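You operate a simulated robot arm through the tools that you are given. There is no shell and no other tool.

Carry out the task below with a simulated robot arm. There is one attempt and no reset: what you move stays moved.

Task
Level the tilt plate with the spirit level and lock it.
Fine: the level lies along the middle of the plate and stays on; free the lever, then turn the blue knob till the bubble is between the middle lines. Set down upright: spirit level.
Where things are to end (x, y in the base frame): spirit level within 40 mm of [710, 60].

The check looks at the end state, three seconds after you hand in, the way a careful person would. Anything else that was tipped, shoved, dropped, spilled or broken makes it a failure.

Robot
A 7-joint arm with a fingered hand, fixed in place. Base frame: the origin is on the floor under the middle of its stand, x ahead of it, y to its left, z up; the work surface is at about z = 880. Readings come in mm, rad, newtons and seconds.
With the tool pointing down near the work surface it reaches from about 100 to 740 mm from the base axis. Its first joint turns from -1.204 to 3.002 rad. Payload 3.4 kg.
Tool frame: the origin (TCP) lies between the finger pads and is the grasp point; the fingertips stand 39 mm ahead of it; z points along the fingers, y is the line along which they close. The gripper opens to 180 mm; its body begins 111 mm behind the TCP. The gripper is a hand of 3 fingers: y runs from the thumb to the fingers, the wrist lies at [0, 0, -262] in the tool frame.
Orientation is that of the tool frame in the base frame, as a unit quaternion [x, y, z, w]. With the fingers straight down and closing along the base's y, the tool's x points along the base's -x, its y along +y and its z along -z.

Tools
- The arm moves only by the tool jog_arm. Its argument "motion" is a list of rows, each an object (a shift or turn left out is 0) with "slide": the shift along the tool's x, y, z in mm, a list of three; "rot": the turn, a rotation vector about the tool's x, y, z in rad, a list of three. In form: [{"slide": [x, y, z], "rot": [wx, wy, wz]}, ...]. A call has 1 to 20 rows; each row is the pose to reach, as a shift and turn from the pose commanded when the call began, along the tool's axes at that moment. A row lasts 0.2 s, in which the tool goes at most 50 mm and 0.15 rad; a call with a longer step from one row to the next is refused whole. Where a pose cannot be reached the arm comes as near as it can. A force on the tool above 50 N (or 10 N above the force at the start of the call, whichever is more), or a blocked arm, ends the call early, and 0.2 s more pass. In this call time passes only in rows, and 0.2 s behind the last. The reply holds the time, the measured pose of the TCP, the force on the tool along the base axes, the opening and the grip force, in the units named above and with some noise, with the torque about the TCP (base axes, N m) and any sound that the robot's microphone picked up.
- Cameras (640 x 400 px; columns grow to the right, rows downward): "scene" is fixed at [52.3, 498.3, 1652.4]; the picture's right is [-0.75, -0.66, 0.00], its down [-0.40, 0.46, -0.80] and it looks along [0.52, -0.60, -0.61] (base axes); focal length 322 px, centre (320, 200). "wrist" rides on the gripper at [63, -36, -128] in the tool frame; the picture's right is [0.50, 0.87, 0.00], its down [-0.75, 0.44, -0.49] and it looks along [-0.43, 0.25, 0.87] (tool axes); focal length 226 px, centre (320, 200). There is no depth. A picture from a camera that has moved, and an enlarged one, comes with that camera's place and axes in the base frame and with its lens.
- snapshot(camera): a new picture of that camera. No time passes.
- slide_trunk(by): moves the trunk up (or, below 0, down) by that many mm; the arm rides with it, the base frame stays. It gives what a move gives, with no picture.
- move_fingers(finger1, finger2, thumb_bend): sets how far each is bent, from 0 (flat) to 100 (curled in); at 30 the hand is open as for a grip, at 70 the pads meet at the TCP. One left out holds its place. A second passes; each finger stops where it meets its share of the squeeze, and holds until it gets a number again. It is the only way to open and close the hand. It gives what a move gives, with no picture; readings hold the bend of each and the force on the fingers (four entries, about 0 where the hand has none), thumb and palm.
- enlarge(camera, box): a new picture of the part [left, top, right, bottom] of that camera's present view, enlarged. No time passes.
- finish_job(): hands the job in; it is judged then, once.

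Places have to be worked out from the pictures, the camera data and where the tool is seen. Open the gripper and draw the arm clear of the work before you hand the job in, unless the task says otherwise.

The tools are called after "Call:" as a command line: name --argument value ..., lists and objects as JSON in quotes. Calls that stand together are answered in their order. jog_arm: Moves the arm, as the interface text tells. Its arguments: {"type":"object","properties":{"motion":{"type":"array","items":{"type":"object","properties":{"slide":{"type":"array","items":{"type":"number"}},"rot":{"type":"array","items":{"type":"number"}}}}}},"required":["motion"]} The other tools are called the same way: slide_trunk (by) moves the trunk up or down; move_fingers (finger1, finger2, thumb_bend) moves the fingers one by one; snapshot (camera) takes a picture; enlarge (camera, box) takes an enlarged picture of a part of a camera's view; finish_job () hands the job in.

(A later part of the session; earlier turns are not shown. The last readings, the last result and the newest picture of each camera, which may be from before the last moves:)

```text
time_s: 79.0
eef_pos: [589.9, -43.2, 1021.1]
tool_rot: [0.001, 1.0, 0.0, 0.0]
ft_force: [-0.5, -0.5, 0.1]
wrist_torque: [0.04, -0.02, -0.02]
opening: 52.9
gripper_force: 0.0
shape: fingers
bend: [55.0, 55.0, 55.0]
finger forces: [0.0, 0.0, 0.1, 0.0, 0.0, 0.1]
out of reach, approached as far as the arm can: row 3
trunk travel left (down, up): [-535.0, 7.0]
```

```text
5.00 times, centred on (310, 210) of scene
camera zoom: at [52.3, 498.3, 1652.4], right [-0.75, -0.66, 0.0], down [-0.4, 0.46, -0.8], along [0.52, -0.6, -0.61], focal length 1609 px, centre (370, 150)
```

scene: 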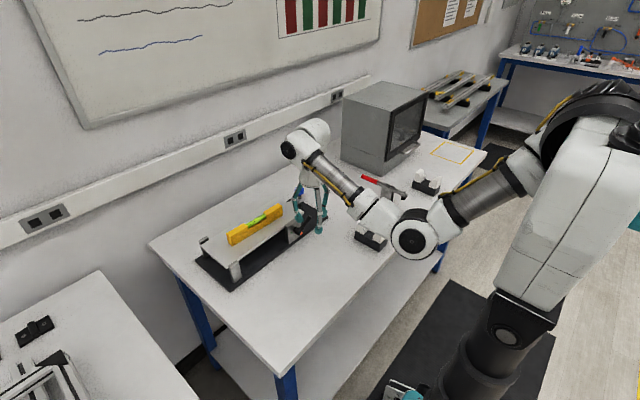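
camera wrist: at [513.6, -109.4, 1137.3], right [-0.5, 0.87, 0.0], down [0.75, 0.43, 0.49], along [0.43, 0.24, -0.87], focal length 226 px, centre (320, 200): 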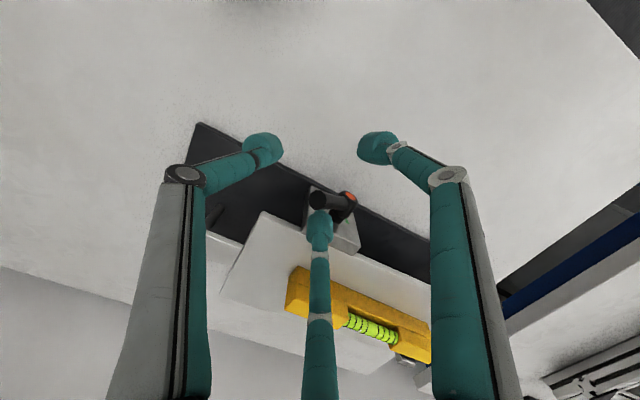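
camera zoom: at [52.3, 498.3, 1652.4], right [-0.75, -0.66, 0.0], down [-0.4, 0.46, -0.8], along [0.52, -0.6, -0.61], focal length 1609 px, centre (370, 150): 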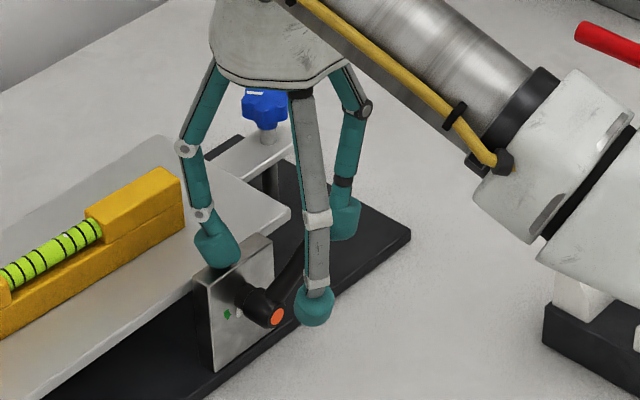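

The thumb is about to touch the handle. I'll continue pushing +y in small steps.

Call:
jog_arm --motion '[{"slide": [-1, 6, 0]}, {"slide": [-1, 12, 0]}, {"slide": [-2, 18, 0]}, {"slide": [-2, 24, 0]}]'

Call:
enlarge --camera "wrist" --box '[220, 110, 420, 270]'

Call:
enlarge --camera "scene" --box '[270, 170, 350, 250]'

```text
time_s: 80.0
eef_pos: [589.4, -18.2, 1023.1]
tool_rot: [0.002, 1.0, 0.0, 0.001]
ft_force: [0.2, -3.9, 2.3]
wrist_torque: [-0.16, 0.02, -0.01]
opening: 57.6
gripper_force: 1.5
shape: fingers
bend: [55.0, 55.0, 53.0]
finger forces: [0.1, 0.0, 0.1, 0.1, 2.8, 0.0]
trunk travel left (down, up): [-535.0, 7.0]
```

```text
2.50 times, centred on (320, 190) of wrist
camera zoom: at [527.2, -54.1, 1149.5], right [-0.5, 0.87, 0.0], down [0.75, 0.43, 0.49], along [0.43, 0.25, -0.87], focal length 565 px, centre (320, 225)
```

zoom: 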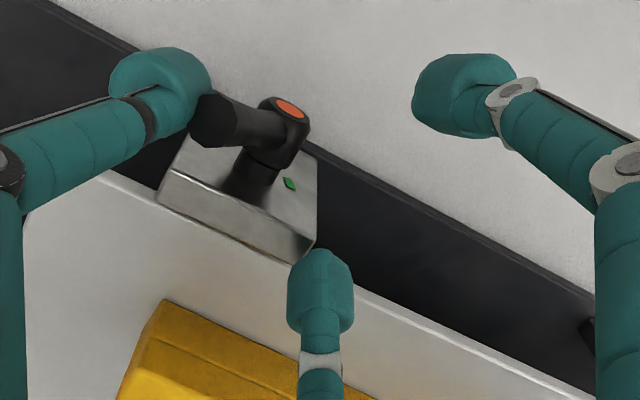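

```text
5.00 times, centred on (310, 210) of scene
camera zoom: at [52.3, 498.3, 1652.4], right [-0.75, -0.66, 0.0], down [-0.4, 0.46, -0.8], along [0.52, -0.6, -0.61], focal length 1609 px, centre (370, 150)
```

zoom: 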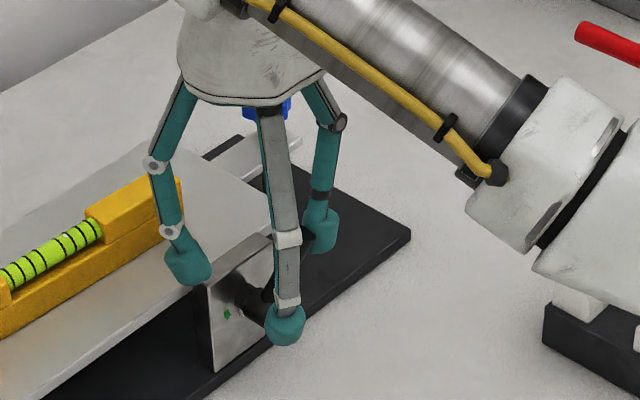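

In contact with ~4 N and the handle is rotating. I'll push another 20 mm.

Call:
jog_arm --motion '[{"slide": [0, 5, 0]}, {"slide": [0, 10, 0]}, {"slide": [-1, 15, 0]}, {"slide": [-1, 20, 0]}]'

Call:
enlarge --camera "wrist" --box '[220, 110, 420, 270]'

Call:
enlarge --camera "scene" --box '[270, 190, 350, 250]'

```text
time_s: 81.0
eef_pos: [589.9, 1.7, 1023.9]
tool_rot: [0.001, 1.0, 0.0, 0.0]
ft_force: [-0.6, -1.4, 1.7]
wrist_torque: [-0.1, 0.04, -0.03]
opening: 55.4
gripper_force: 0.3
shape: fingers
bend: [55.0, 55.0, 54.0]
finger forces: [0.0, 0.0, 0.1, 0.1, 1.8, 0.1]
trunk travel left (down, up): [-535.0, 7.0]
```

```text
2.50 times, centred on (320, 190) of wrist
camera zoom: at [527.7, -35.5, 1150.2], right [-0.5, 0.87, 0.0], down [0.75, 0.43, 0.49], along [0.43, 0.25, -0.87], focal length 565 px, centre (320, 225)
```

zoom: 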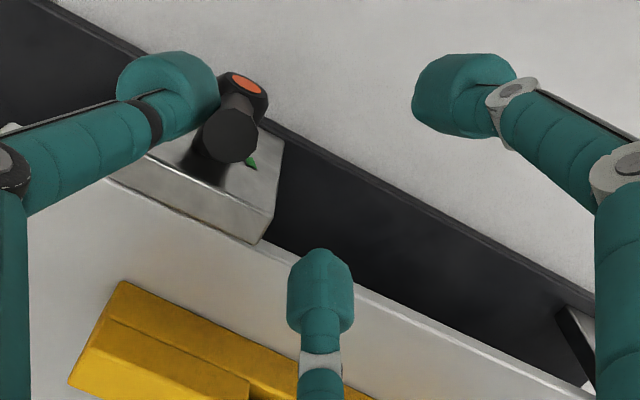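

```text
6.67 times, centred on (310, 220) of scene
camera zoom: at [52.3, 498.3, 1652.4], right [-0.75, -0.66, 0.0], down [-0.4, 0.46, -0.8], along [0.52, -0.6, -0.61], focal length 2146 px, centre (387, 67)
```

zoom: 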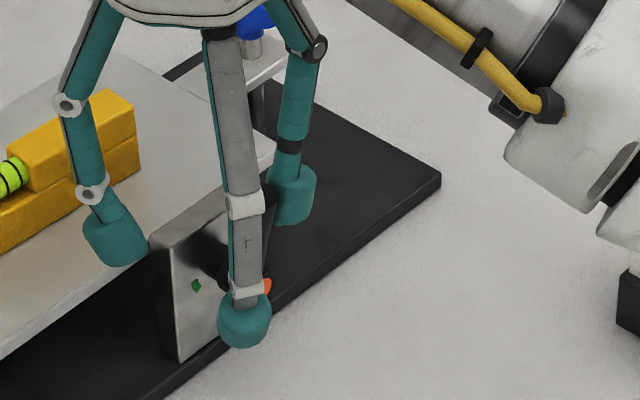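

The handle is now nearly vertical, well out of the green sector, so the lever should be free. I'll back the thumb off slightly and then rise outward over the plate within reach limits.

Call:
jog_arm --motion '[{"slide": [0, -4, 0]}, {"slide": [0, -9, 0]}]'

Call:
jog_arm --motion '[{"slide": [-8, 0, -5]}, {"slide": [-16, 0, -10]}, {"slide": [-24, 0, -16]}, {"slide": [-34, 0, -26]}, {"slide": [-44, 0, -36]}, {"slide": [-54, 0, -46]}]'

Call:
snapshot --camera "wrist"

Call:
snapshot --camera "scene"

```text
time_s: 81.6
eef_pos: [590.5, -9.0, 1023.3]
tool_rot: [0.0, 1.0, 0.0, -0.001]
ft_force: [0.6, 0.1, 0.3]
wrist_torque: [0.0, 0.04, 0.0]
opening: 53.4
gripper_force: 0.0
shape: fingers
bend: [55.0, 55.0, 55.0]
finger forces: [0.0, 0.0, 0.1, 0.0, 0.0, 0.1]
trunk travel left (down, up): [-535.0, 7.0]
```

```text
time_s: 83.0
eef_pos: [644.5, -7.6, 1069.6]
tool_rot: [0.001, 1.0, 0.0, 0.0]
ft_force: [0.7, -0.2, 0.6]
wrist_torque: [0.01, -0.01, -0.03]
opening: 53.4
gripper_force: 0.1
shape: fingers
bend: [55.0, 55.0, 55.0]
finger forces: [0.0, 0.0, 0.0, 0.0, 0.0, 0.0]
trunk travel left (down, up): [-535.0, 7.0]
```

```text
taken
camera wrist: at [582.2, -44.0, 1196.7], right [-0.5, 0.87, 0.0], down [0.76, 0.43, 0.49], along [0.43, 0.24, -0.87], focal length 226 px, centre (320, 200)
```

wrist: 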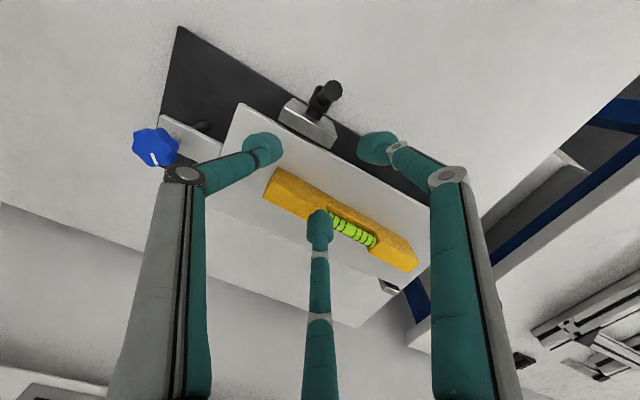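

```text
taken
```

scene: 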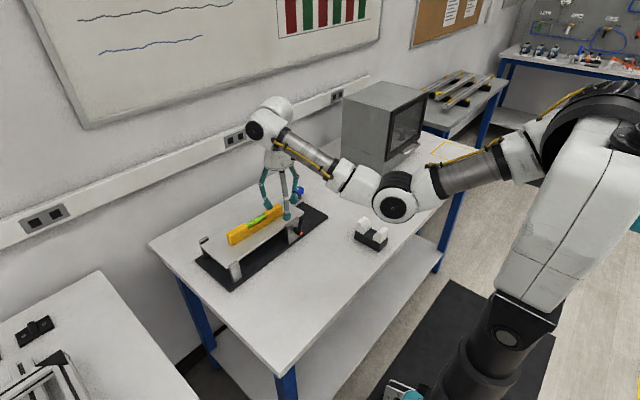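

Clear of the lever, which stands nearly upright. I'll zoom in on the level, bubble and knob from here.

Call:
enlarge --camera "wrist" --box '[220, 80, 440, 320]'

Call:
enlarge --camera "scene" --box '[220, 200, 290, 250]'

Call:
enlarge --camera "wrist" --box '[110, 100, 220, 190]'

```text
1.67 times, centred on (330, 200) of wrist
camera zoom: at [582.2, -44.0, 1196.7], right [-0.5, 0.87, 0.0], down [0.76, 0.43, 0.49], along [0.43, 0.24, -0.87], focal length 377 px, centre (303, 200)
```

zoom: 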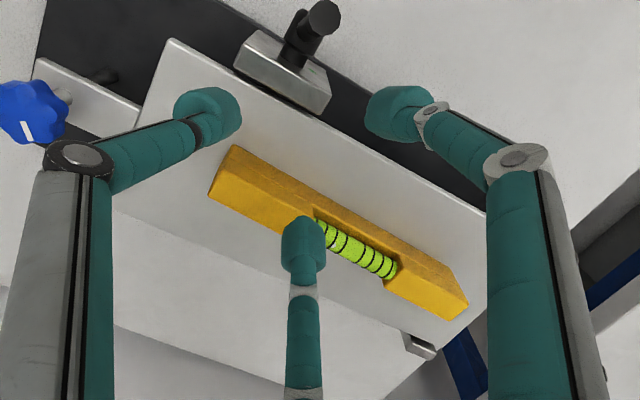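

```text
8.00 times, centred on (255, 225) of scene
camera zoom: at [52.3, 498.3, 1652.4], right [-0.75, -0.66, 0.0], down [-0.4, 0.46, -0.8], along [0.52, -0.6, -0.61], focal length 2575 px, centre (840, 0)
```

zoom: 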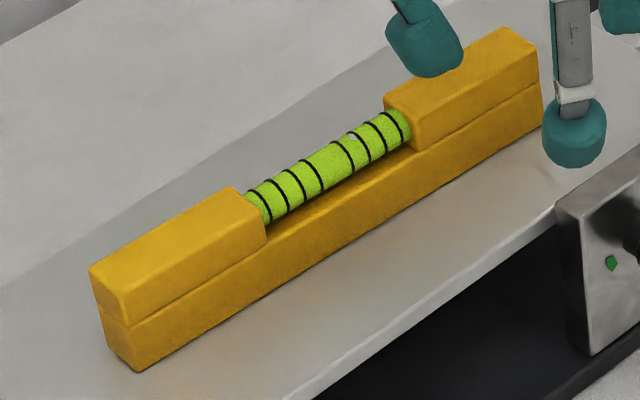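

```text
4.44 times, centred on (165, 145) of wrist
camera zoom: at [582.2, -44.0, 1196.7], right [-0.5, 0.87, 0.0], down [0.76, 0.43, 0.49], along [0.43, 0.24, -0.87], focal length 1005 px, centre (1009, 444)
```

zoom: 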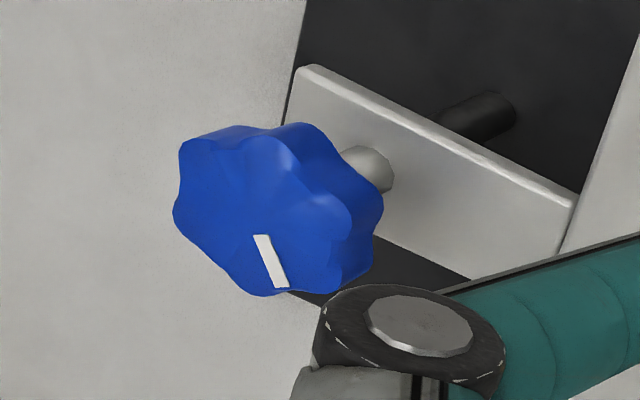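

The level is turned about 4° relative to the plate, with the bubble just past the middle line on the knob side. Next I'll move above the knob to see it from above.

Call:
jog_arm --motion '[{"slide": [-12, -23, -5]}, {"slide": [-24, -46, -10]}, {"slide": [-36, -69, -15]}, {"slide": [-48, -92, -20]}, {"slide": [-58, -115, -20]}, {"slide": [-66, -138, -20]}]'

Call:
snapshot --camera "wrist"

Call:
snapshot --camera "scene"

```text
time_s: 84.4
eef_pos: [708.9, -146.8, 1089.6]
tool_rot: [0.001, 1.0, 0.001, 0.0]
ft_force: [0.0, -0.7, 0.1]
wrist_torque: [0.0, 0.03, 0.0]
opening: 53.4
gripper_force: 0.1
shape: fingers
bend: [55.0, 55.0, 55.0]
finger forces: [0.1, 0.0, 0.0, 0.0, 0.1, 0.1]
trunk travel left (down, up): [-535.0, 7.0]
```

```text
taken
camera wrist: at [647.0, -184.0, 1216.4], right [-0.5, 0.87, 0.0], down [0.75, 0.43, 0.49], along [0.43, 0.25, -0.87], focal length 226 px, centre (320, 200)
```

wrist: 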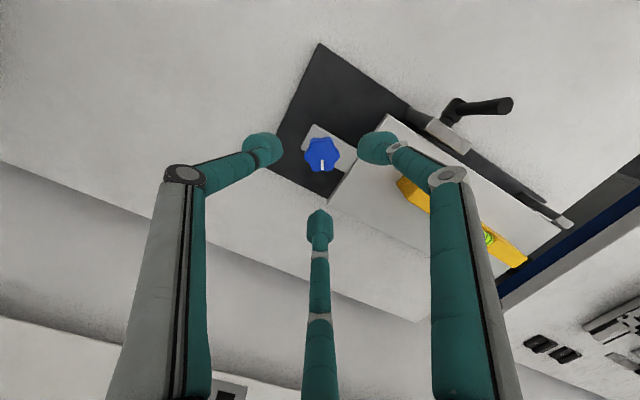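

```text
taken
```

scene: 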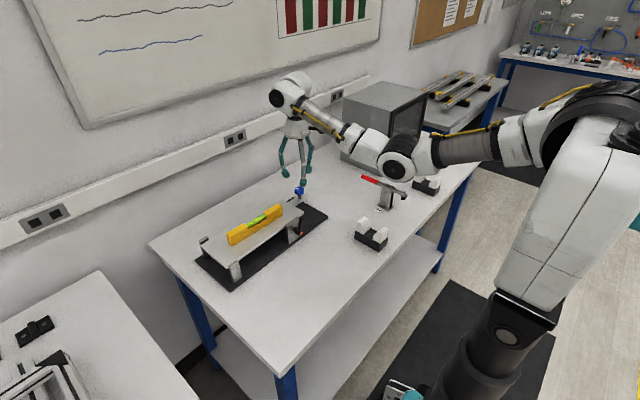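

Call:
enlarge --camera "wrist" --box '[280, 115, 370, 205]'

Call:
enlarge --camera "wrist" --box '[370, 80, 560, 290]'

Call:
enlarge --camera "scene" --box '[275, 170, 335, 230]'

```text
4.44 times, centred on (325, 160) of wrist
camera zoom: at [647.0, -184.0, 1216.4], right [-0.5, 0.87, 0.0], down [0.75, 0.43, 0.49], along [0.43, 0.25, -0.87], focal length 1005 px, centre (298, 378)
```

zoom: 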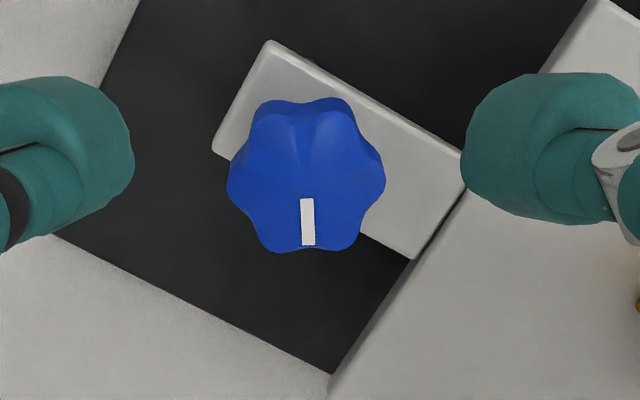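

```text
1.90 times, centred on (465, 185) of wrist
camera zoom: at [647.0, -184.0, 1216.4], right [-0.5, 0.87, 0.0], down [0.75, 0.43, 0.49], along [0.43, 0.25, -0.87], focal length 431 px, centre (44, 229)
```

zoom: 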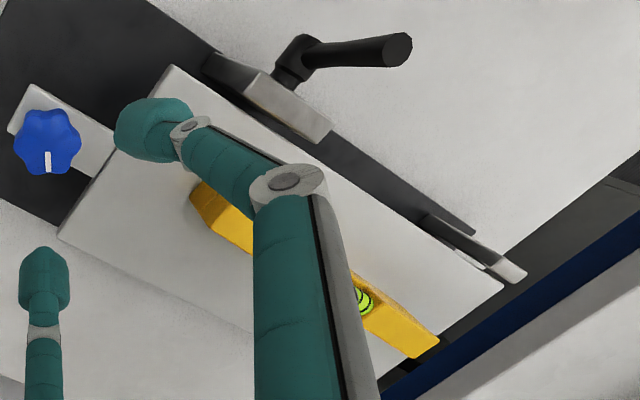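

```text
6.67 times, centred on (305, 200) of scene
camera zoom: at [52.3, 498.3, 1652.4], right [-0.75, -0.66, 0.0], down [-0.4, 0.46, -0.8], along [0.52, -0.6, -0.61], focal length 2146 px, centre (420, 200)
```

zoom: 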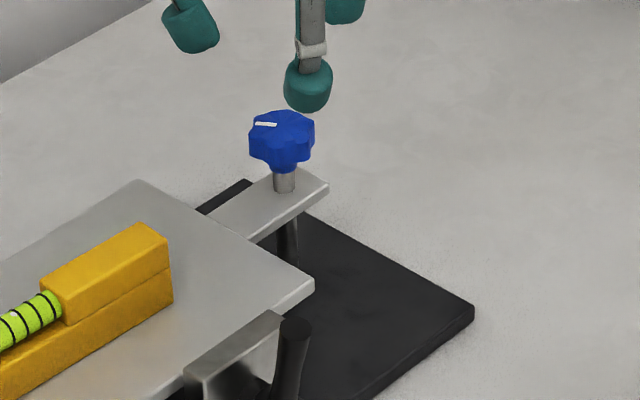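

The knob (≈36 mm across, top ≈994) is directly below the TCP within 2–3 mm. I'll pre-wind the wrist by +1.2 rad about the tool axis in the air to see if that range is available.

Call:
jog_arm --motion '[{"slide": [0, 0, 0], "rot": [0, 0, 0.13]}, {"slide": [0, 0, 0], "rot": [0, 0, 0.26]}, {"slide": [0, 0, 0], "rot": [0, 0, 0.39]}, {"slide": [0, 0, 0], "rot": [0, 0, 0.52]}, {"slide": [0, 0, 0], "rot": [0, 0, 0.65]}, {"slide": [0, 0, 0], "rot": [0, 0, 0.78]}, {"slide": [0, 0, 0], "rot": [0, 0, 0.91]}, {"slide": [0, 0, 0], "rot": [0, 0, 1.05]}]'

Call:
snapshot --camera "wrist"

Call:
snapshot --camera "scene"

```text
time_s: 86.2
eef_pos: [709.0, -144.7, 1089.7]
tool_rot: [0.503, 0.864, -0.001, 0.0]
ft_force: [-0.5, -0.3, -0.7]
wrist_torque: [-0.03, -0.02, 0.01]
opening: 53.4
gripper_force: 0.0
shape: fingers
bend: [55.0, 55.0, 55.0]
finger forces: [0.0, 0.1, 0.0, 0.0, 0.1, 0.0]
trunk travel left (down, up): [-535.0, 7.0]
```

```text
taken
camera wrist: at [647.5, -109.5, 1215.6], right [0.51, 0.86, 0.0], down [0.75, -0.44, 0.49], along [0.42, -0.25, -0.87], focal length 226 px, centre (320, 200)
```

wrist: 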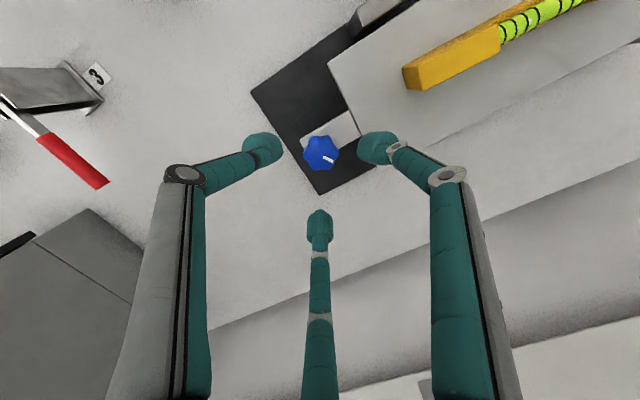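

```text
taken
```

scene: 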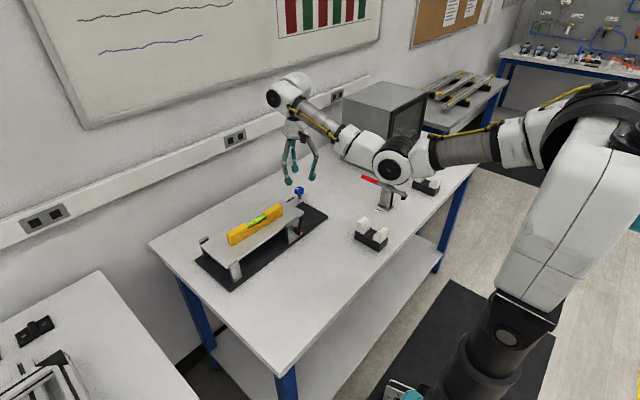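

The range is available and the knob stays centred. I'll zoom in here to refine centring before descending.

Call:
enlarge --camera "wrist" --box '[280, 115, 370, 205]'

Call:
enlarge --camera "wrist" --box '[390, 0, 640, 110]'

```text
4.44 times, centred on (325, 160) of wrist
camera zoom: at [647.5, -109.5, 1215.6], right [0.51, 0.86, 0.0], down [0.75, -0.44, 0.49], along [0.42, -0.25, -0.87], focal length 1005 px, centre (298, 378)
```

zoom: 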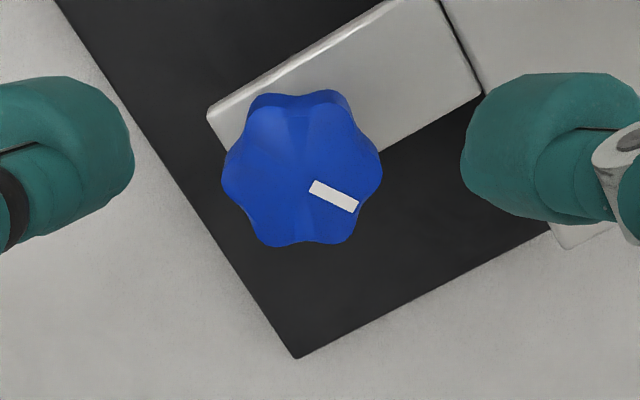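

```text
2.56 times, centred on (515, 55) of wrist
camera zoom: at [647.5, -109.5, 1215.6], right [0.51, 0.86, 0.0], down [0.75, -0.44, 0.49], along [0.42, -0.25, -0.87], focal length 579 px, centre (-179, 571)
```

zoom: 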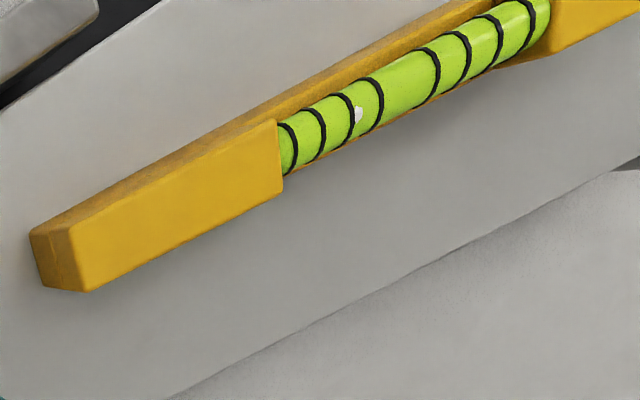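

The bubble is clearly visible from here (between the 3rd and 4th line from the knob end), and the knob is on the tool axis. I'll open slightly and descend around the knob.

Call:
move_fingers --finger1 51 --finger2 51 --thumb_bend 51

Call:
jog_arm --motion '[{"slide": [0, 0, 15]}, {"slide": [0, 0, 30]}, {"slide": [0, 0, 45]}, {"slide": [0, 0, 57]}, {"slide": [0, 0, 65]}]'

Call:
snapshot --camera "wrist"

Call:
enlarge --camera "scene" --box '[270, 160, 340, 230]'

```text
time_s: 87.2
eef_pos: [708.9, -146.3, 1088.5]
tool_rot: [0.502, 0.865, 0.001, 0.0]
ft_force: [-0.5, 0.1, -0.5]
wrist_torque: [0.02, -0.03, 0.02]
opening: 68.2
gripper_force: 0.1
shape: fingers
bend: [51.0, 51.0, 51.0]
finger forces: [0.0, 0.0, 0.1, 0.1, 0.0, 0.0]
trunk travel left (down, up): [-535.0, 7.0]
```

```text
time_s: 88.4
eef_pos: [710.1, -146.5, 1022.9]
tool_rot: [0.501, 0.865, 0.0, 0.0]
ft_force: [0.1, 1.0, -0.5]
wrist_torque: [0.0, -0.01, 0.01]
opening: 68.4
gripper_force: 0.0
shape: fingers
bend: [51.0, 51.0, 51.0]
finger forces: [0.1, 0.0, 0.0, 0.0, 0.0, 0.0]
trunk travel left (down, up): [-535.0, 7.0]
```

```text
taken
camera wrist: at [647.6, -110.1, 1149.8], right [0.5, 0.86, 0.0], down [0.75, -0.44, 0.49], along [0.43, -0.25, -0.87], focal length 226 px, centre (320, 200)
```

wrist: 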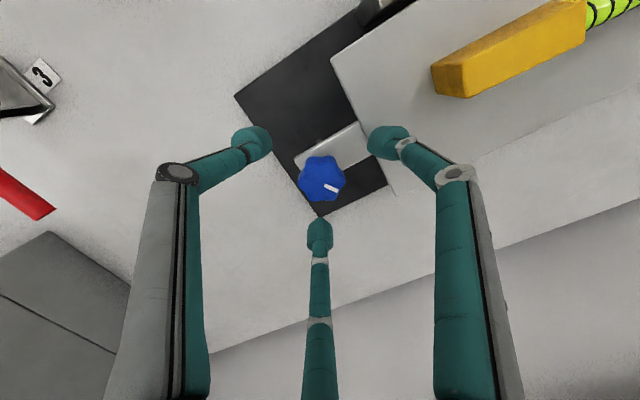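

```text
5.71 times, centred on (305, 195) of scene
camera zoom: at [52.3, 498.3, 1652.4], right [-0.75, -0.66, 0.0], down [-0.4, 0.46, -0.8], along [0.52, -0.6, -0.61], focal length 1839 px, centre (406, 229)
```

zoom: 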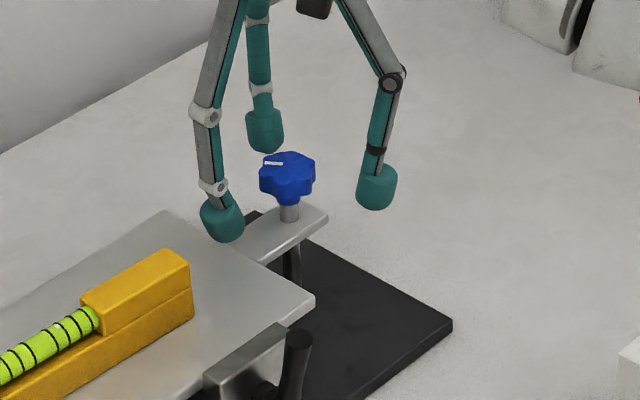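

All three digits surround the knob at the right height (tips ≈977–990). I'll close to grip it.

Call:
move_fingers --finger1 57 --finger2 57 --thumb_bend 57

Call:
enlarge --camera "wrist" --box '[240, 110, 400, 250]'

```text
time_s: 89.4
eef_pos: [709.7, -146.6, 1022.7]
tool_rot: [0.501, 0.865, 0.0, -0.001]
ft_force: [0.0, 0.2, -0.5]
wrist_torque: [0.02, 0.0, -0.01]
opening: 49.7
gripper_force: 0.0
shape: fingers
bend: [56.0, 56.0, 56.0]
finger forces: [0.0, 0.0, 0.1, 0.0, 0.0, 0.0]
trunk travel left (down, up): [-535.0, 7.0]
```

```text
2.86 times, centred on (320, 180) of wrist
camera zoom: at [647.5, -109.9, 1149.9], right [0.5, 0.86, 0.0], down [0.75, -0.44, 0.49], along [0.43, -0.25, -0.87], focal length 646 px, centre (320, 257)
```

zoom: 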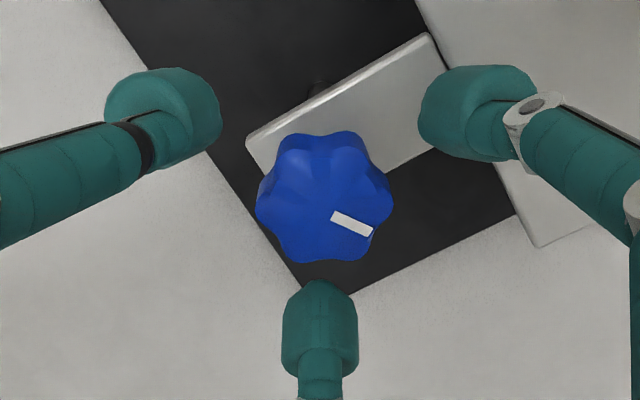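

Call:
move_fingers --finger1 66 --finger2 66 --thumb_bend 66

Call:
enlarge --camera "wrist" --box '[240, 110, 400, 250]'

Call:
enlarge --camera "scene" --box '[270, 160, 340, 230]'

```text
time_s: 90.4
eef_pos: [710.3, -144.6, 1023.8]
tool_rot: [0.501, 0.865, 0.0, 0.001]
ft_force: [-0.7, -0.1, -1.0]
wrist_torque: [0.02, 0.06, -0.03]
opening: 24.3
gripper_force: 5.2
shape: fingers
bend: [62.0, 63.0, 63.0]
finger forces: [3.4, 2.6, 0.1, 0.0, 4.1, 0.0]
trunk travel left (down, up): [-535.0, 7.0]
```

```text
2.86 times, centred on (320, 180) of wrist
camera zoom: at [647.4, -109.9, 1149.8], right [0.5, 0.86, 0.0], down [0.75, -0.44, 0.49], along [0.42, -0.25, -0.87], focal length 646 px, centre (320, 257)
```

zoom: 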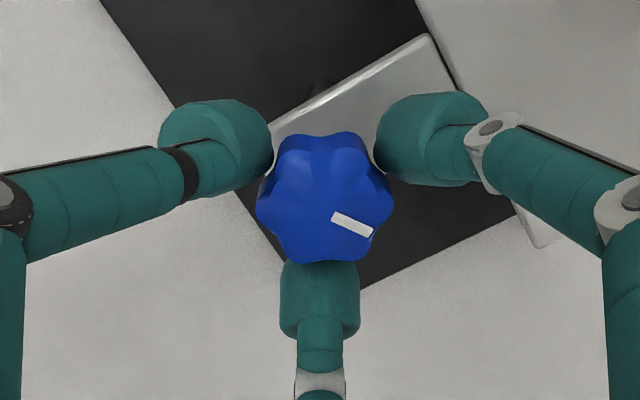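

```text
5.71 times, centred on (305, 195) of scene
camera zoom: at [52.3, 498.3, 1652.4], right [-0.75, -0.66, 0.0], down [-0.4, 0.46, -0.8], along [0.52, -0.6, -0.61], focal length 1839 px, centre (406, 229)
```

zoom: 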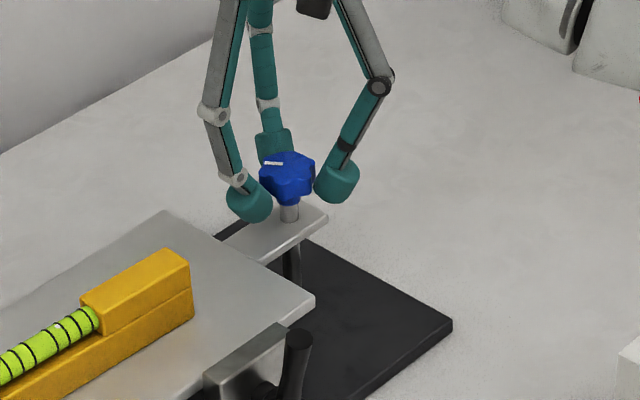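

Gripped with 3–4 N each. I'll firm the grip and turn counter-clockwise (seen from above) 0.4 rad to test which way the bubble goes.

Call:
move_fingers --finger1 70 --finger2 70 --thumb_bend 70

Call:
enlarge --camera "scene" --box '[235, 205, 285, 240]'

Call:
jog_arm --motion '[{"slide": [0, 0, 0], "rot": [0, 0, -0.1]}, {"slide": [0, 0, 0], "rot": [0, 0, -0.2]}, {"slide": [0, 0, 0], "rot": [0, 0, -0.3]}, {"slide": [0, 0, 0], "rot": [0, 0, -0.4]}]'

Call:
enlarge --camera "scene" --box '[235, 205, 285, 240]'

Call:
enlarge --camera "wrist" --box '[240, 110, 400, 250]'

```text
time_s: 91.4
eef_pos: [709.9, -146.9, 1022.9]
tool_rot: [0.502, 0.865, 0.0, 0.0]
ft_force: [-3.5, -0.3, -2.4]
wrist_torque: [-0.01, 0.07, 0.0]
opening: 23.3
gripper_force: 11.5
shape: fingers
bend: [62.0, 63.0, 64.0]
finger forces: [6.7, 5.7, 0.0, 0.0, 9.4, 0.0]
trunk travel left (down, up): [-535.0, 7.0]
```

```text
11.43 times, centred on (260, 222) of scene
camera zoom: at [52.3, 498.3, 1652.4], right [-0.75, -0.66, 0.0], down [-0.4, 0.46, -0.8], along [0.52, -0.6, -0.61], focal length 3678 px, centre (1006, -57)
```

zoom: 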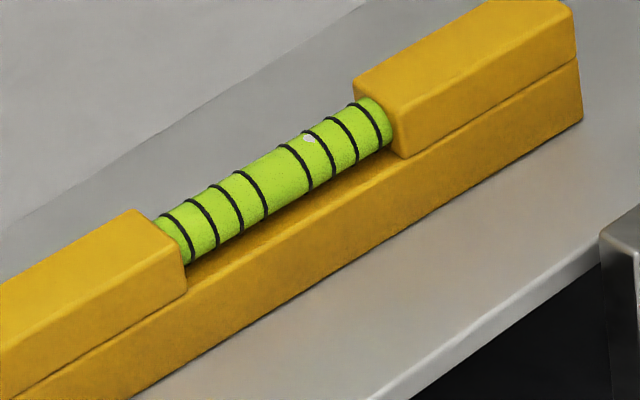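

```text
time_s: 92.4
eef_pos: [710.1, -147.5, 1023.7]
tool_rot: [0.32, 0.947, 0.0, -0.001]
ft_force: [-2.4, -1.1, -5.2]
wrist_torque: [-0.01, 0.04, -0.03]
opening: 23.6
gripper_force: 10.6
shape: fingers
bend: [62.0, 63.0, 64.0]
finger forces: [7.0, 5.7, 0.0, 0.0, 8.6, 0.0]
trunk travel left (down, up): [-535.0, 7.0]
```

```text
11.43 times, centred on (260, 222) of scene
camera zoom: at [52.3, 498.3, 1652.4], right [-0.75, -0.66, 0.0], down [-0.4, 0.46, -0.8], along [0.52, -0.6, -0.61], focal length 3678 px, centre (1006, -57)
```

zoom: 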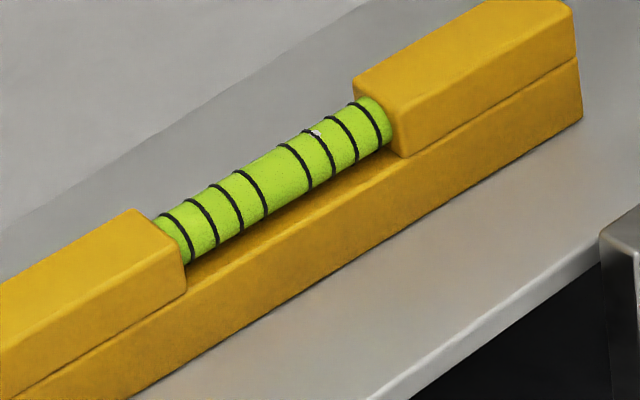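

```text
2.86 times, centred on (320, 180) of wrist
camera zoom: at [638.6, -137.6, 1150.3], right [0.13, 0.99, 0.0], down [0.86, -0.11, 0.49], along [0.49, -0.06, -0.87], focal length 646 px, centre (320, 257)
```

zoom: 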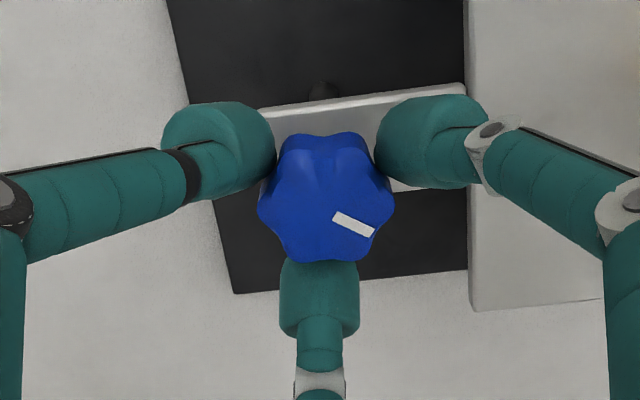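

The bubble moved the wrong way (toward the knob end), at about 8 px per 0.4 rad, so the knob needs to turn clockwise, about 2.4 rad in all. I'll turn the other way with the present grip.

Call:
jog_arm --motion '[{"slide": [0, 0, 0], "rot": [0, 0, 0.12]}, {"slide": [0, 0, 0], "rot": [0, 0, 0.24]}, {"slide": [0, 0, 0], "rot": [0, 0, 0.36]}, {"slide": [0, 0, 0], "rot": [0, 0, 0.48]}, {"slide": [0, 0, 0], "rot": [0, 0, 0.6]}, {"slide": [0, 0, 0], "rot": [0, 0, 0.72]}, {"slide": [0, 0, 0], "rot": [0, 0, 0.84]}, {"slide": [0, 0, 0], "rot": [0, 0, 0.94]}]'

Call:
enlarge --camera "scene" --box '[235, 205, 285, 240]'

Call:
enlarge --camera "wrist" --box '[240, 110, 400, 250]'

```text
time_s: 94.2
eef_pos: [710.3, -145.6, 1023.4]
tool_rot: [0.715, 0.699, -0.001, 0.0]
ft_force: [-6.1, -0.5, -8.0]
wrist_torque: [0.01, 0.25, 0.02]
opening: 22.9
gripper_force: 10.3
shape: fingers
bend: [63.0, 63.0, 63.0]
finger forces: [5.7, 4.9, 0.0, 0.1, 10.9, 0.0]
trunk travel left (down, up): [-535.0, 7.0]
```

```text
11.43 times, centred on (260, 222) of scene
camera zoom: at [52.3, 498.3, 1652.4], right [-0.75, -0.66, 0.0], down [-0.4, 0.46, -0.8], along [0.52, -0.6, -0.61], focal length 3678 px, centre (1006, -57)
```

zoom: 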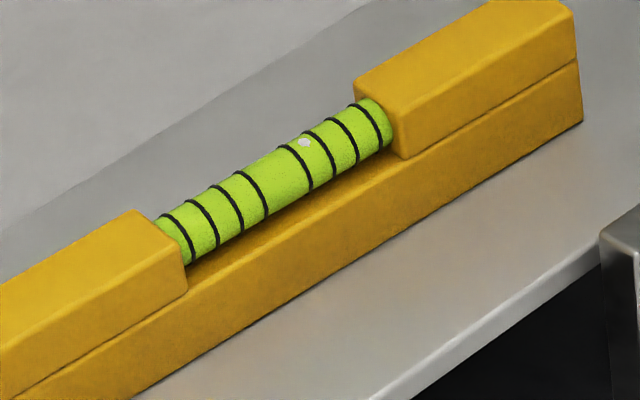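

```text
2.86 times, centred on (320, 180) of wrist
camera zoom: at [675.7, -83.2, 1150.8], right [0.88, 0.48, 0.0], down [0.42, -0.76, 0.49], along [0.24, -0.43, -0.87], focal length 646 px, centre (320, 257)
```

zoom: 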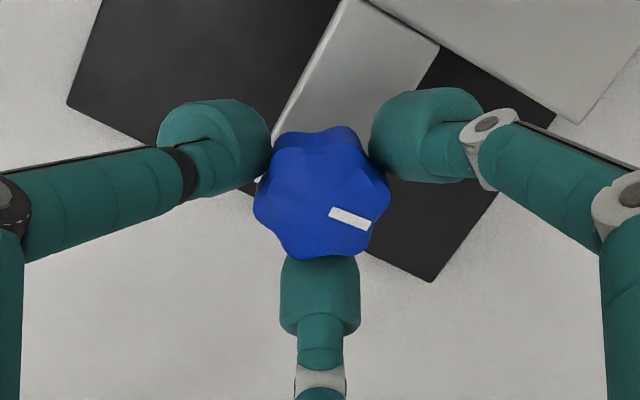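

Clockwise is right: the bubble is moving toward the middle (about 14–20 px/rad). I'll turn another 0.6 rad with this grip.

Call:
jog_arm --motion '[{"slide": [0, 0, 0.3], "rot": [0, 0, 0.12]}, {"slide": [0, 0, 0.6], "rot": [0, 0, 0.24]}, {"slide": [0, 0, 0.9], "rot": [0, 0, 0.36]}, {"slide": [0, 0, 1.2], "rot": [0, 0, 0.48]}, {"slide": [0, 0, 1.5], "rot": [0, 0, 0.6]}]'

Call:
enlarge --camera "scene" --box '[235, 205, 285, 240]'

Call:
enlarge --camera "wrist" --box '[240, 110, 400, 250]'

```text
time_s: 95.4
eef_pos: [711.3, -146.0, 1022.7]
tool_rot: [0.89, 0.457, 0.0, 0.0]
ft_force: [-7.8, 2.5, -3.9]
wrist_torque: [0.06, 0.32, 0.04]
opening: 22.8
gripper_force: 11.5
shape: fingers
bend: [63.0, 63.0, 63.0]
finger forces: [5.4, 6.4, 0.1, 0.0, 11.8, 0.0]
trunk travel left (down, up): [-535.0, 7.0]
```

```text
11.43 times, centred on (260, 222) of scene
camera zoom: at [52.3, 498.3, 1652.4], right [-0.75, -0.66, 0.0], down [-0.4, 0.46, -0.8], along [0.52, -0.6, -0.61], focal length 3678 px, centre (1006, -57)
```

zoom: 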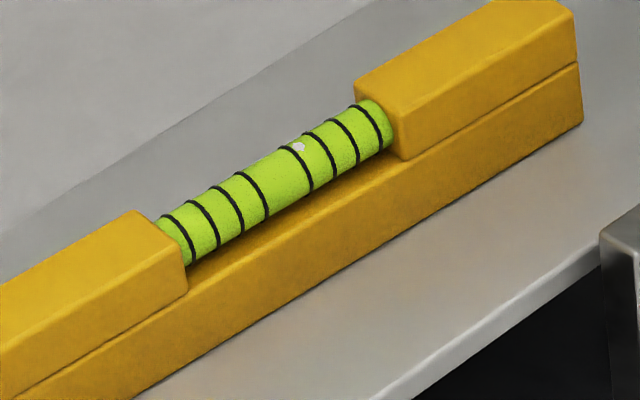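

```text
2.86 times, centred on (320, 180) of wrist
camera zoom: at [717.7, -74.4, 1150.2], right [1.0, -0.1, 0.0], down [-0.09, -0.87, 0.49], along [-0.05, -0.49, -0.87], focal length 646 px, centre (320, 257)
```

zoom: 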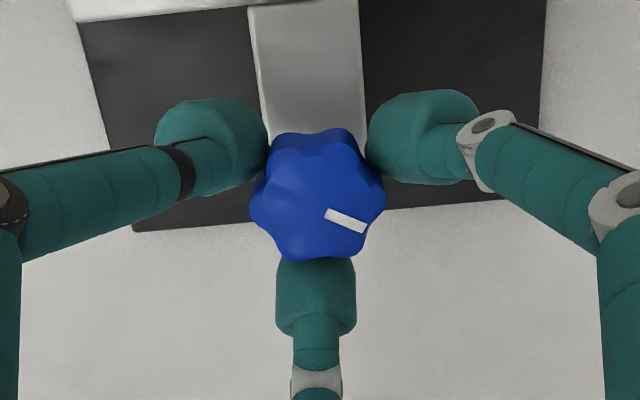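

Bubble moved on toward the middle. I'll see if the wrist can turn another 0.5 rad in this grip.

Call:
jog_arm --motion '[{"slide": [0, 0, 0.2], "rot": [0, 0, 0.12]}, {"slide": [0, 0, 0.4], "rot": [0, 0, 0.24]}, {"slide": [0, 0, 0.6], "rot": [0, 0, 0.36]}, {"slide": [0, 0, 0.8], "rot": [0, 0, 0.48]}]'

Call:
enlarge --camera "scene" --box '[235, 205, 285, 240]'

Call:
snapshot --camera "scene"

```text
time_s: 96.4
eef_pos: [710.6, -144.4, 1022.1]
tool_rot: [0.973, 0.232, 0.002, 0.0]
ft_force: [-4.7, 4.0, 1.2]
wrist_torque: [0.15, 0.26, 0.02]
opening: 22.7
gripper_force: 11.3
shape: fingers
bend: [63.0, 63.0, 63.0]
finger forces: [5.9, 6.9, 0.1, 0.1, 10.3, 0.1]
trunk travel left (down, up): [-535.0, 7.0]
```

```text
11.43 times, centred on (260, 222) of scene
camera zoom: at [52.3, 498.3, 1652.4], right [-0.75, -0.66, 0.0], down [-0.4, 0.46, -0.8], along [0.52, -0.6, -0.61], focal length 3678 px, centre (1006, -57)
```

zoom: 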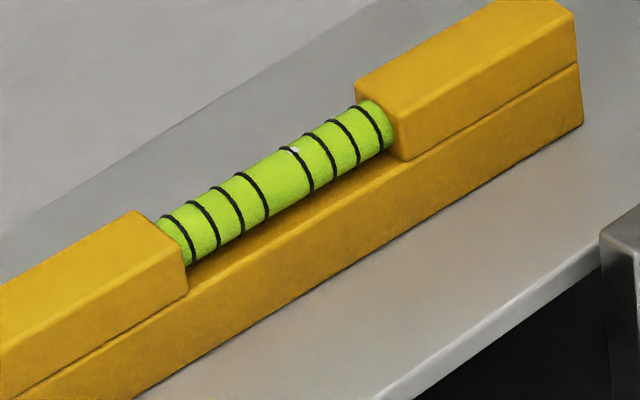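

```text
taken
```

scene: 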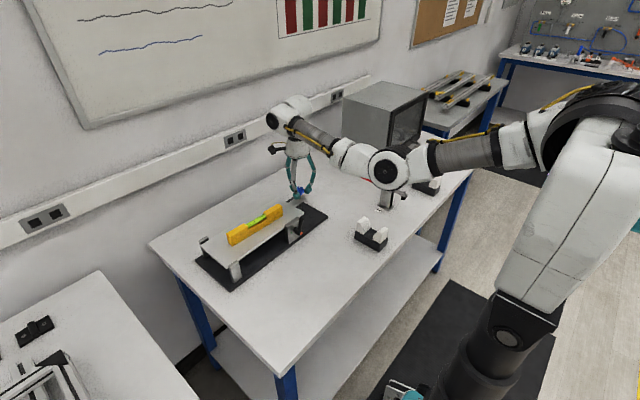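

The bubble is now right at the first middle line. I'll release, wind the wrist back 2.4 rad, and regrip to continue clockwise.

Call:
move_fingers --finger1 53 --finger2 53 --thumb_bend 53

Call:
jog_arm --motion '[{"slide": [0, 0, -1], "rot": [0, 0, -0.13]}, {"slide": [0, 0, -1], "rot": [0, 0, -0.26]}, {"slide": [0, 0, -1], "rot": [0, 0, -0.39]}, {"slide": [0, 0, -1], "rot": [0, 0, -0.52]}, {"slide": [0, 0, -1], "rot": [0, 0, -0.65]}, {"slide": [0, 0, -1], "rot": [0, 0, -0.78]}, {"slide": [0, 0, -1], "rot": [0, 0, -0.91]}, {"slide": [0, 0, -1], "rot": [0, 0, -1.04]}, {"slide": [0, 0, -1], "rot": [0, 0, -1.17]}, {"slide": [0, 0, -1], "rot": [0, 0, -1.3]}, {"slide": [0, 0, -1], "rot": [0, 0, -1.43]}, {"slide": [0, 0, -1], "rot": [0, 0, -1.56]}, {"slide": [0, 0, -1], "rot": [0, 0, -1.69]}, {"slide": [0, 0, -1], "rot": [0, 0, -1.82]}, {"slide": [0, 0, -1], "rot": [0, 0, -1.95]}, {"slide": [0, 0, -1], "rot": [0, 0, -2.08]}, {"slide": [0, 0, -1], "rot": [0, 0, -2.21]}]'

Call:
enlarge --camera "wrist" --box '[240, 110, 400, 250]'

Call:
enlarge --camera "scene" --box '[235, 205, 285, 240]'

```text
time_s: 97.4
eef_pos: [710.7, -145.9, 1021.4]
tool_rot: [0.973, 0.233, 0.0, 0.0]
ft_force: [-0.6, 0.2, 0.9]
wrist_torque: [0.01, 0.01, -0.01]
opening: 60.3
gripper_force: 0.1
shape: fingers
bend: [53.0, 53.0, 53.0]
finger forces: [0.0, 0.0, 0.0, 0.0, 0.1, 0.0]
trunk travel left (down, up): [-535.0, 7.0]
```

```text
time_s: 101.0
eef_pos: [709.6, -147.2, 1022.8]
tool_rot: [0.228, 0.974, -0.001, 0.0]
ft_force: [0.1, 0.6, 0.4]
wrist_torque: [-0.01, 0.01, 0.04]
opening: 60.2
gripper_force: 0.2
shape: fingers
bend: [53.0, 53.0, 53.0]
finger forces: [0.0, 0.0, 0.0, 0.0, 0.1, 0.1]
trunk travel left (down, up): [-535.0, 7.0]
```

```text
2.86 times, centred on (320, 180) of wrist
camera zoom: at [638.4, -151.7, 1149.7], right [-0.06, 1.0, 0.0], down [0.87, 0.06, 0.49], along [0.49, 0.03, -0.87], focal length 646 px, centre (320, 257)
```

zoom: 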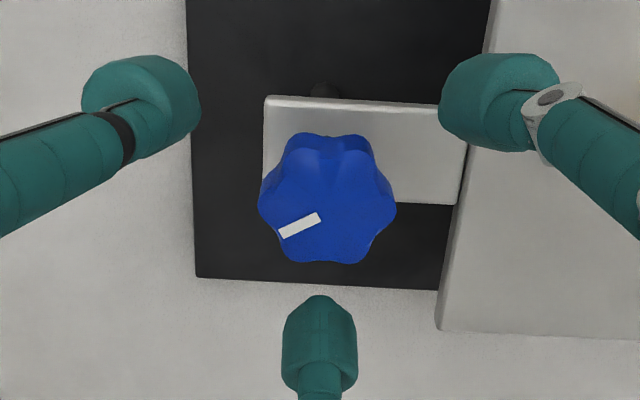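

```text
11.43 times, centred on (260, 222) of scene
camera zoom: at [52.3, 498.3, 1652.4], right [-0.75, -0.66, 0.0], down [-0.4, 0.46, -0.8], along [0.52, -0.6, -0.61], focal length 3678 px, centre (1006, -57)
```

zoom: 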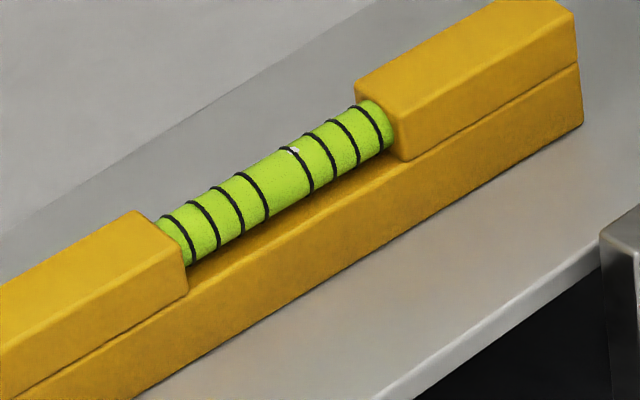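

Knob untouched and bubble steady. I'll regrip and turn clockwise by 2.2 rad.

Call:
move_fingers --finger1 70 --finger2 70 --thumb_bend 70

Call:
jog_arm --motion '[{"slide": [0, 0, 0.1], "rot": [0, 0, 0.12]}, {"slide": [0, 0, 0.2], "rot": [0, 0, 0.24]}, {"slide": [0, 0, 0.3], "rot": [0, 0, 0.36]}, {"slide": [0, 0, 0.4], "rot": [0, 0, 0.48]}, {"slide": [0, 0, 0.5], "rot": [0, 0, 0.6]}, {"slide": [0, 0, 0.6], "rot": [0, 0, 0.72]}, {"slide": [0, 0, 0.7], "rot": [0, 0, 0.84]}, {"slide": [0, 0, 0.8], "rot": [0, 0, 0.96]}, {"slide": [0, 0, 0.9], "rot": [0, 0, 1.08]}, {"slide": [0, 0, 1.0], "rot": [0, 0, 1.2]}]'

Call:
enlarge --camera "scene" --box '[235, 205, 285, 240]'

Call:
enlarge --camera "wrist" --box '[240, 110, 400, 250]'

```text
time_s: 102.0
eef_pos: [710.5, -146.1, 1023.8]
tool_rot: [0.229, 0.973, 0.001, -0.001]
ft_force: [-1.1, -1.7, -2.3]
wrist_torque: [-0.05, 0.09, 0.0]
opening: 22.4
gripper_force: 10.7
shape: fingers
bend: [62.0, 63.0, 64.0]
finger forces: [7.5, 5.6, 0.1, 0.0, 8.6, 0.0]
trunk travel left (down, up): [-535.0, 7.0]
```

```text
time_s: 104.2
eef_pos: [710.5, -144.7, 1021.3]
tool_rot: [0.74, 0.673, 0.0, 0.0]
ft_force: [-7.4, -1.6, 0.3]
wrist_torque: [-0.02, 0.32, 0.03]
opening: 22.1
gripper_force: 12.6
shape: fingers
bend: [63.0, 64.0, 64.0]
finger forces: [6.3, 6.3, 0.0, 0.1, 11.9, 0.1]
trunk travel left (down, up): [-535.0, 7.0]
```

```text
11.43 times, centred on (260, 222) of scene
camera zoom: at [52.3, 498.3, 1652.4], right [-0.75, -0.66, 0.0], down [-0.4, 0.46, -0.8], along [0.52, -0.6, -0.61], focal length 3678 px, centre (1006, -57)
```

zoom: 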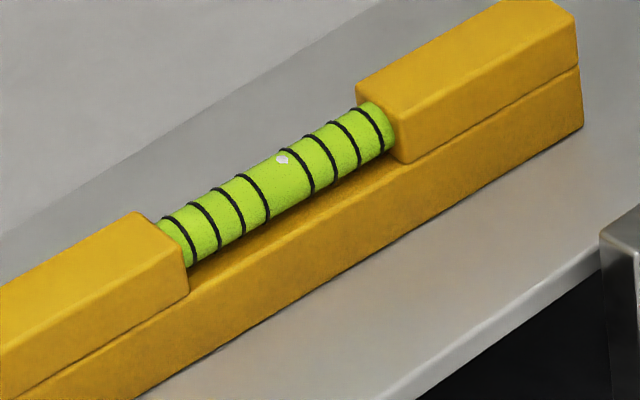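

```text
2.86 times, centred on (320, 180) of wrist
camera zoom: at [679.9, -80.6, 1149.2], right [0.91, 0.42, 0.0], down [0.36, -0.79, 0.49], along [0.21, -0.45, -0.87], focal length 646 px, centre (320, 257)
```

zoom: 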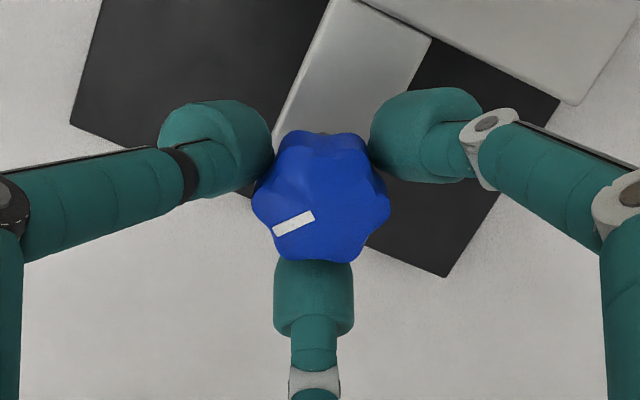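

The bubble is now just inside the middle lines; about 1.4 rad more would centre it. I'll turn another 1.0 rad.

Call:
jog_arm --motion '[{"slide": [0, 0, 0.1], "rot": [0, 0, 0.12]}, {"slide": [0, 0, 0.2], "rot": [0, 0, 0.24]}, {"slide": [0, 0, 0.3], "rot": [0, 0, 0.36]}, {"slide": [0, 0, 0.4], "rot": [0, 0, 0.48]}, {"slide": [0, 0, 0.4], "rot": [0, 0, 0.6]}, {"slide": [0, 0, 0.4], "rot": [0, 0, 0.72]}, {"slide": [0, 0, 0.4], "rot": [0, 0, 0.84]}, {"slide": [0, 0, 0.4], "rot": [0, 0, 0.96]}, {"slide": [0, 0, 0.4], "rot": [0, 0, 1.0]}]'

Call:
enlarge --camera "scene" --box '[235, 205, 285, 240]'

```text
time_s: 106.2
eef_pos: [709.8, -145.0, 1023.1]
tool_rot: [0.972, 0.236, 0.0, 0.0]
ft_force: [-6.9, 5.1, 1.5]
wrist_torque: [0.23, 0.27, 0.0]
opening: 22.2
gripper_force: 12.0
shape: fingers
bend: [63.0, 64.0, 64.0]
finger forces: [6.0, 7.2, 0.1, 0.0, 11.7, 0.0]
trunk travel left (down, up): [-535.0, 7.0]
```

```text
11.43 times, centred on (260, 222) of scene
camera zoom: at [52.3, 498.3, 1652.4], right [-0.75, -0.66, 0.0], down [-0.4, 0.46, -0.8], along [0.52, -0.6, -0.61], focal length 3678 px, centre (1006, -57)
```

zoom: 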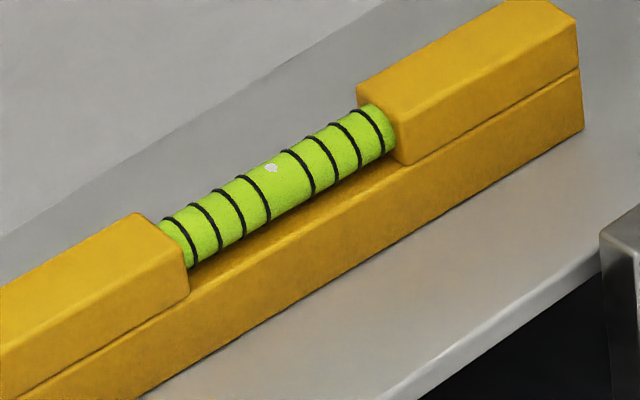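

The bubble is centred between the middle lines. I'll release the knob and recheck.

Call:
move_fingers --finger1 51 --finger2 51 --thumb_bend 51

Call:
enlarge --camera "scene" --box '[235, 205, 285, 240]'

Call:
enlarge --camera "scene" --box '[280, 200, 320, 240]'

```text
time_s: 107.2
eef_pos: [710.4, -146.9, 1022.6]
tool_rot: [0.971, 0.238, 0.0, 0.0]
ft_force: [-0.5, 0.4, 0.2]
wrist_torque: [-0.01, -0.01, 0.0]
opening: 68.0
gripper_force: 0.1
shape: fingers
bend: [51.0, 51.0, 51.0]
finger forces: [0.0, 0.0, 0.0, 0.0, 0.0, 0.0]
trunk travel left (down, up): [-535.0, 7.0]
```

```text
11.43 times, centred on (260, 222) of scene
camera zoom: at [52.3, 498.3, 1652.4], right [-0.75, -0.66, 0.0], down [-0.4, 0.46, -0.8], along [0.52, -0.6, -0.61], focal length 3678 px, centre (1006, -57)
```

zoom: 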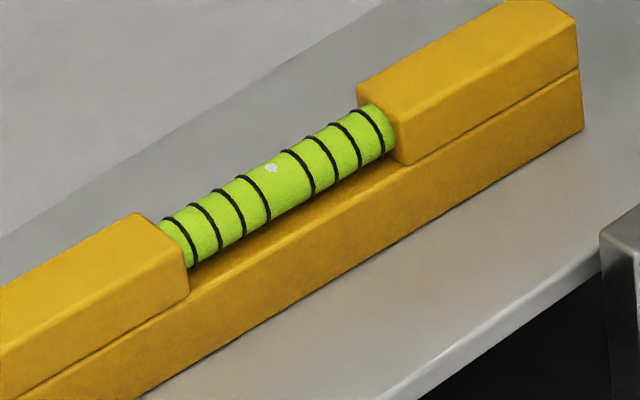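

```text
10.00 times, centred on (300, 220) of scene
camera zoom: at [52.3, 498.3, 1652.4], right [-0.75, -0.66, 0.0], down [-0.4, 0.46, -0.8], along [0.52, -0.6, -0.61], focal length 3218 px, centre (520, 0)
```

zoom: 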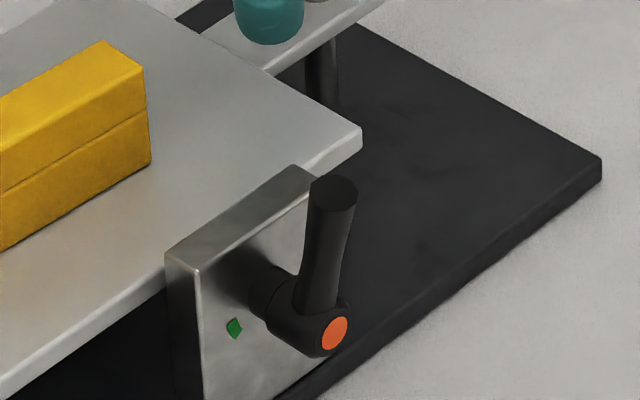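

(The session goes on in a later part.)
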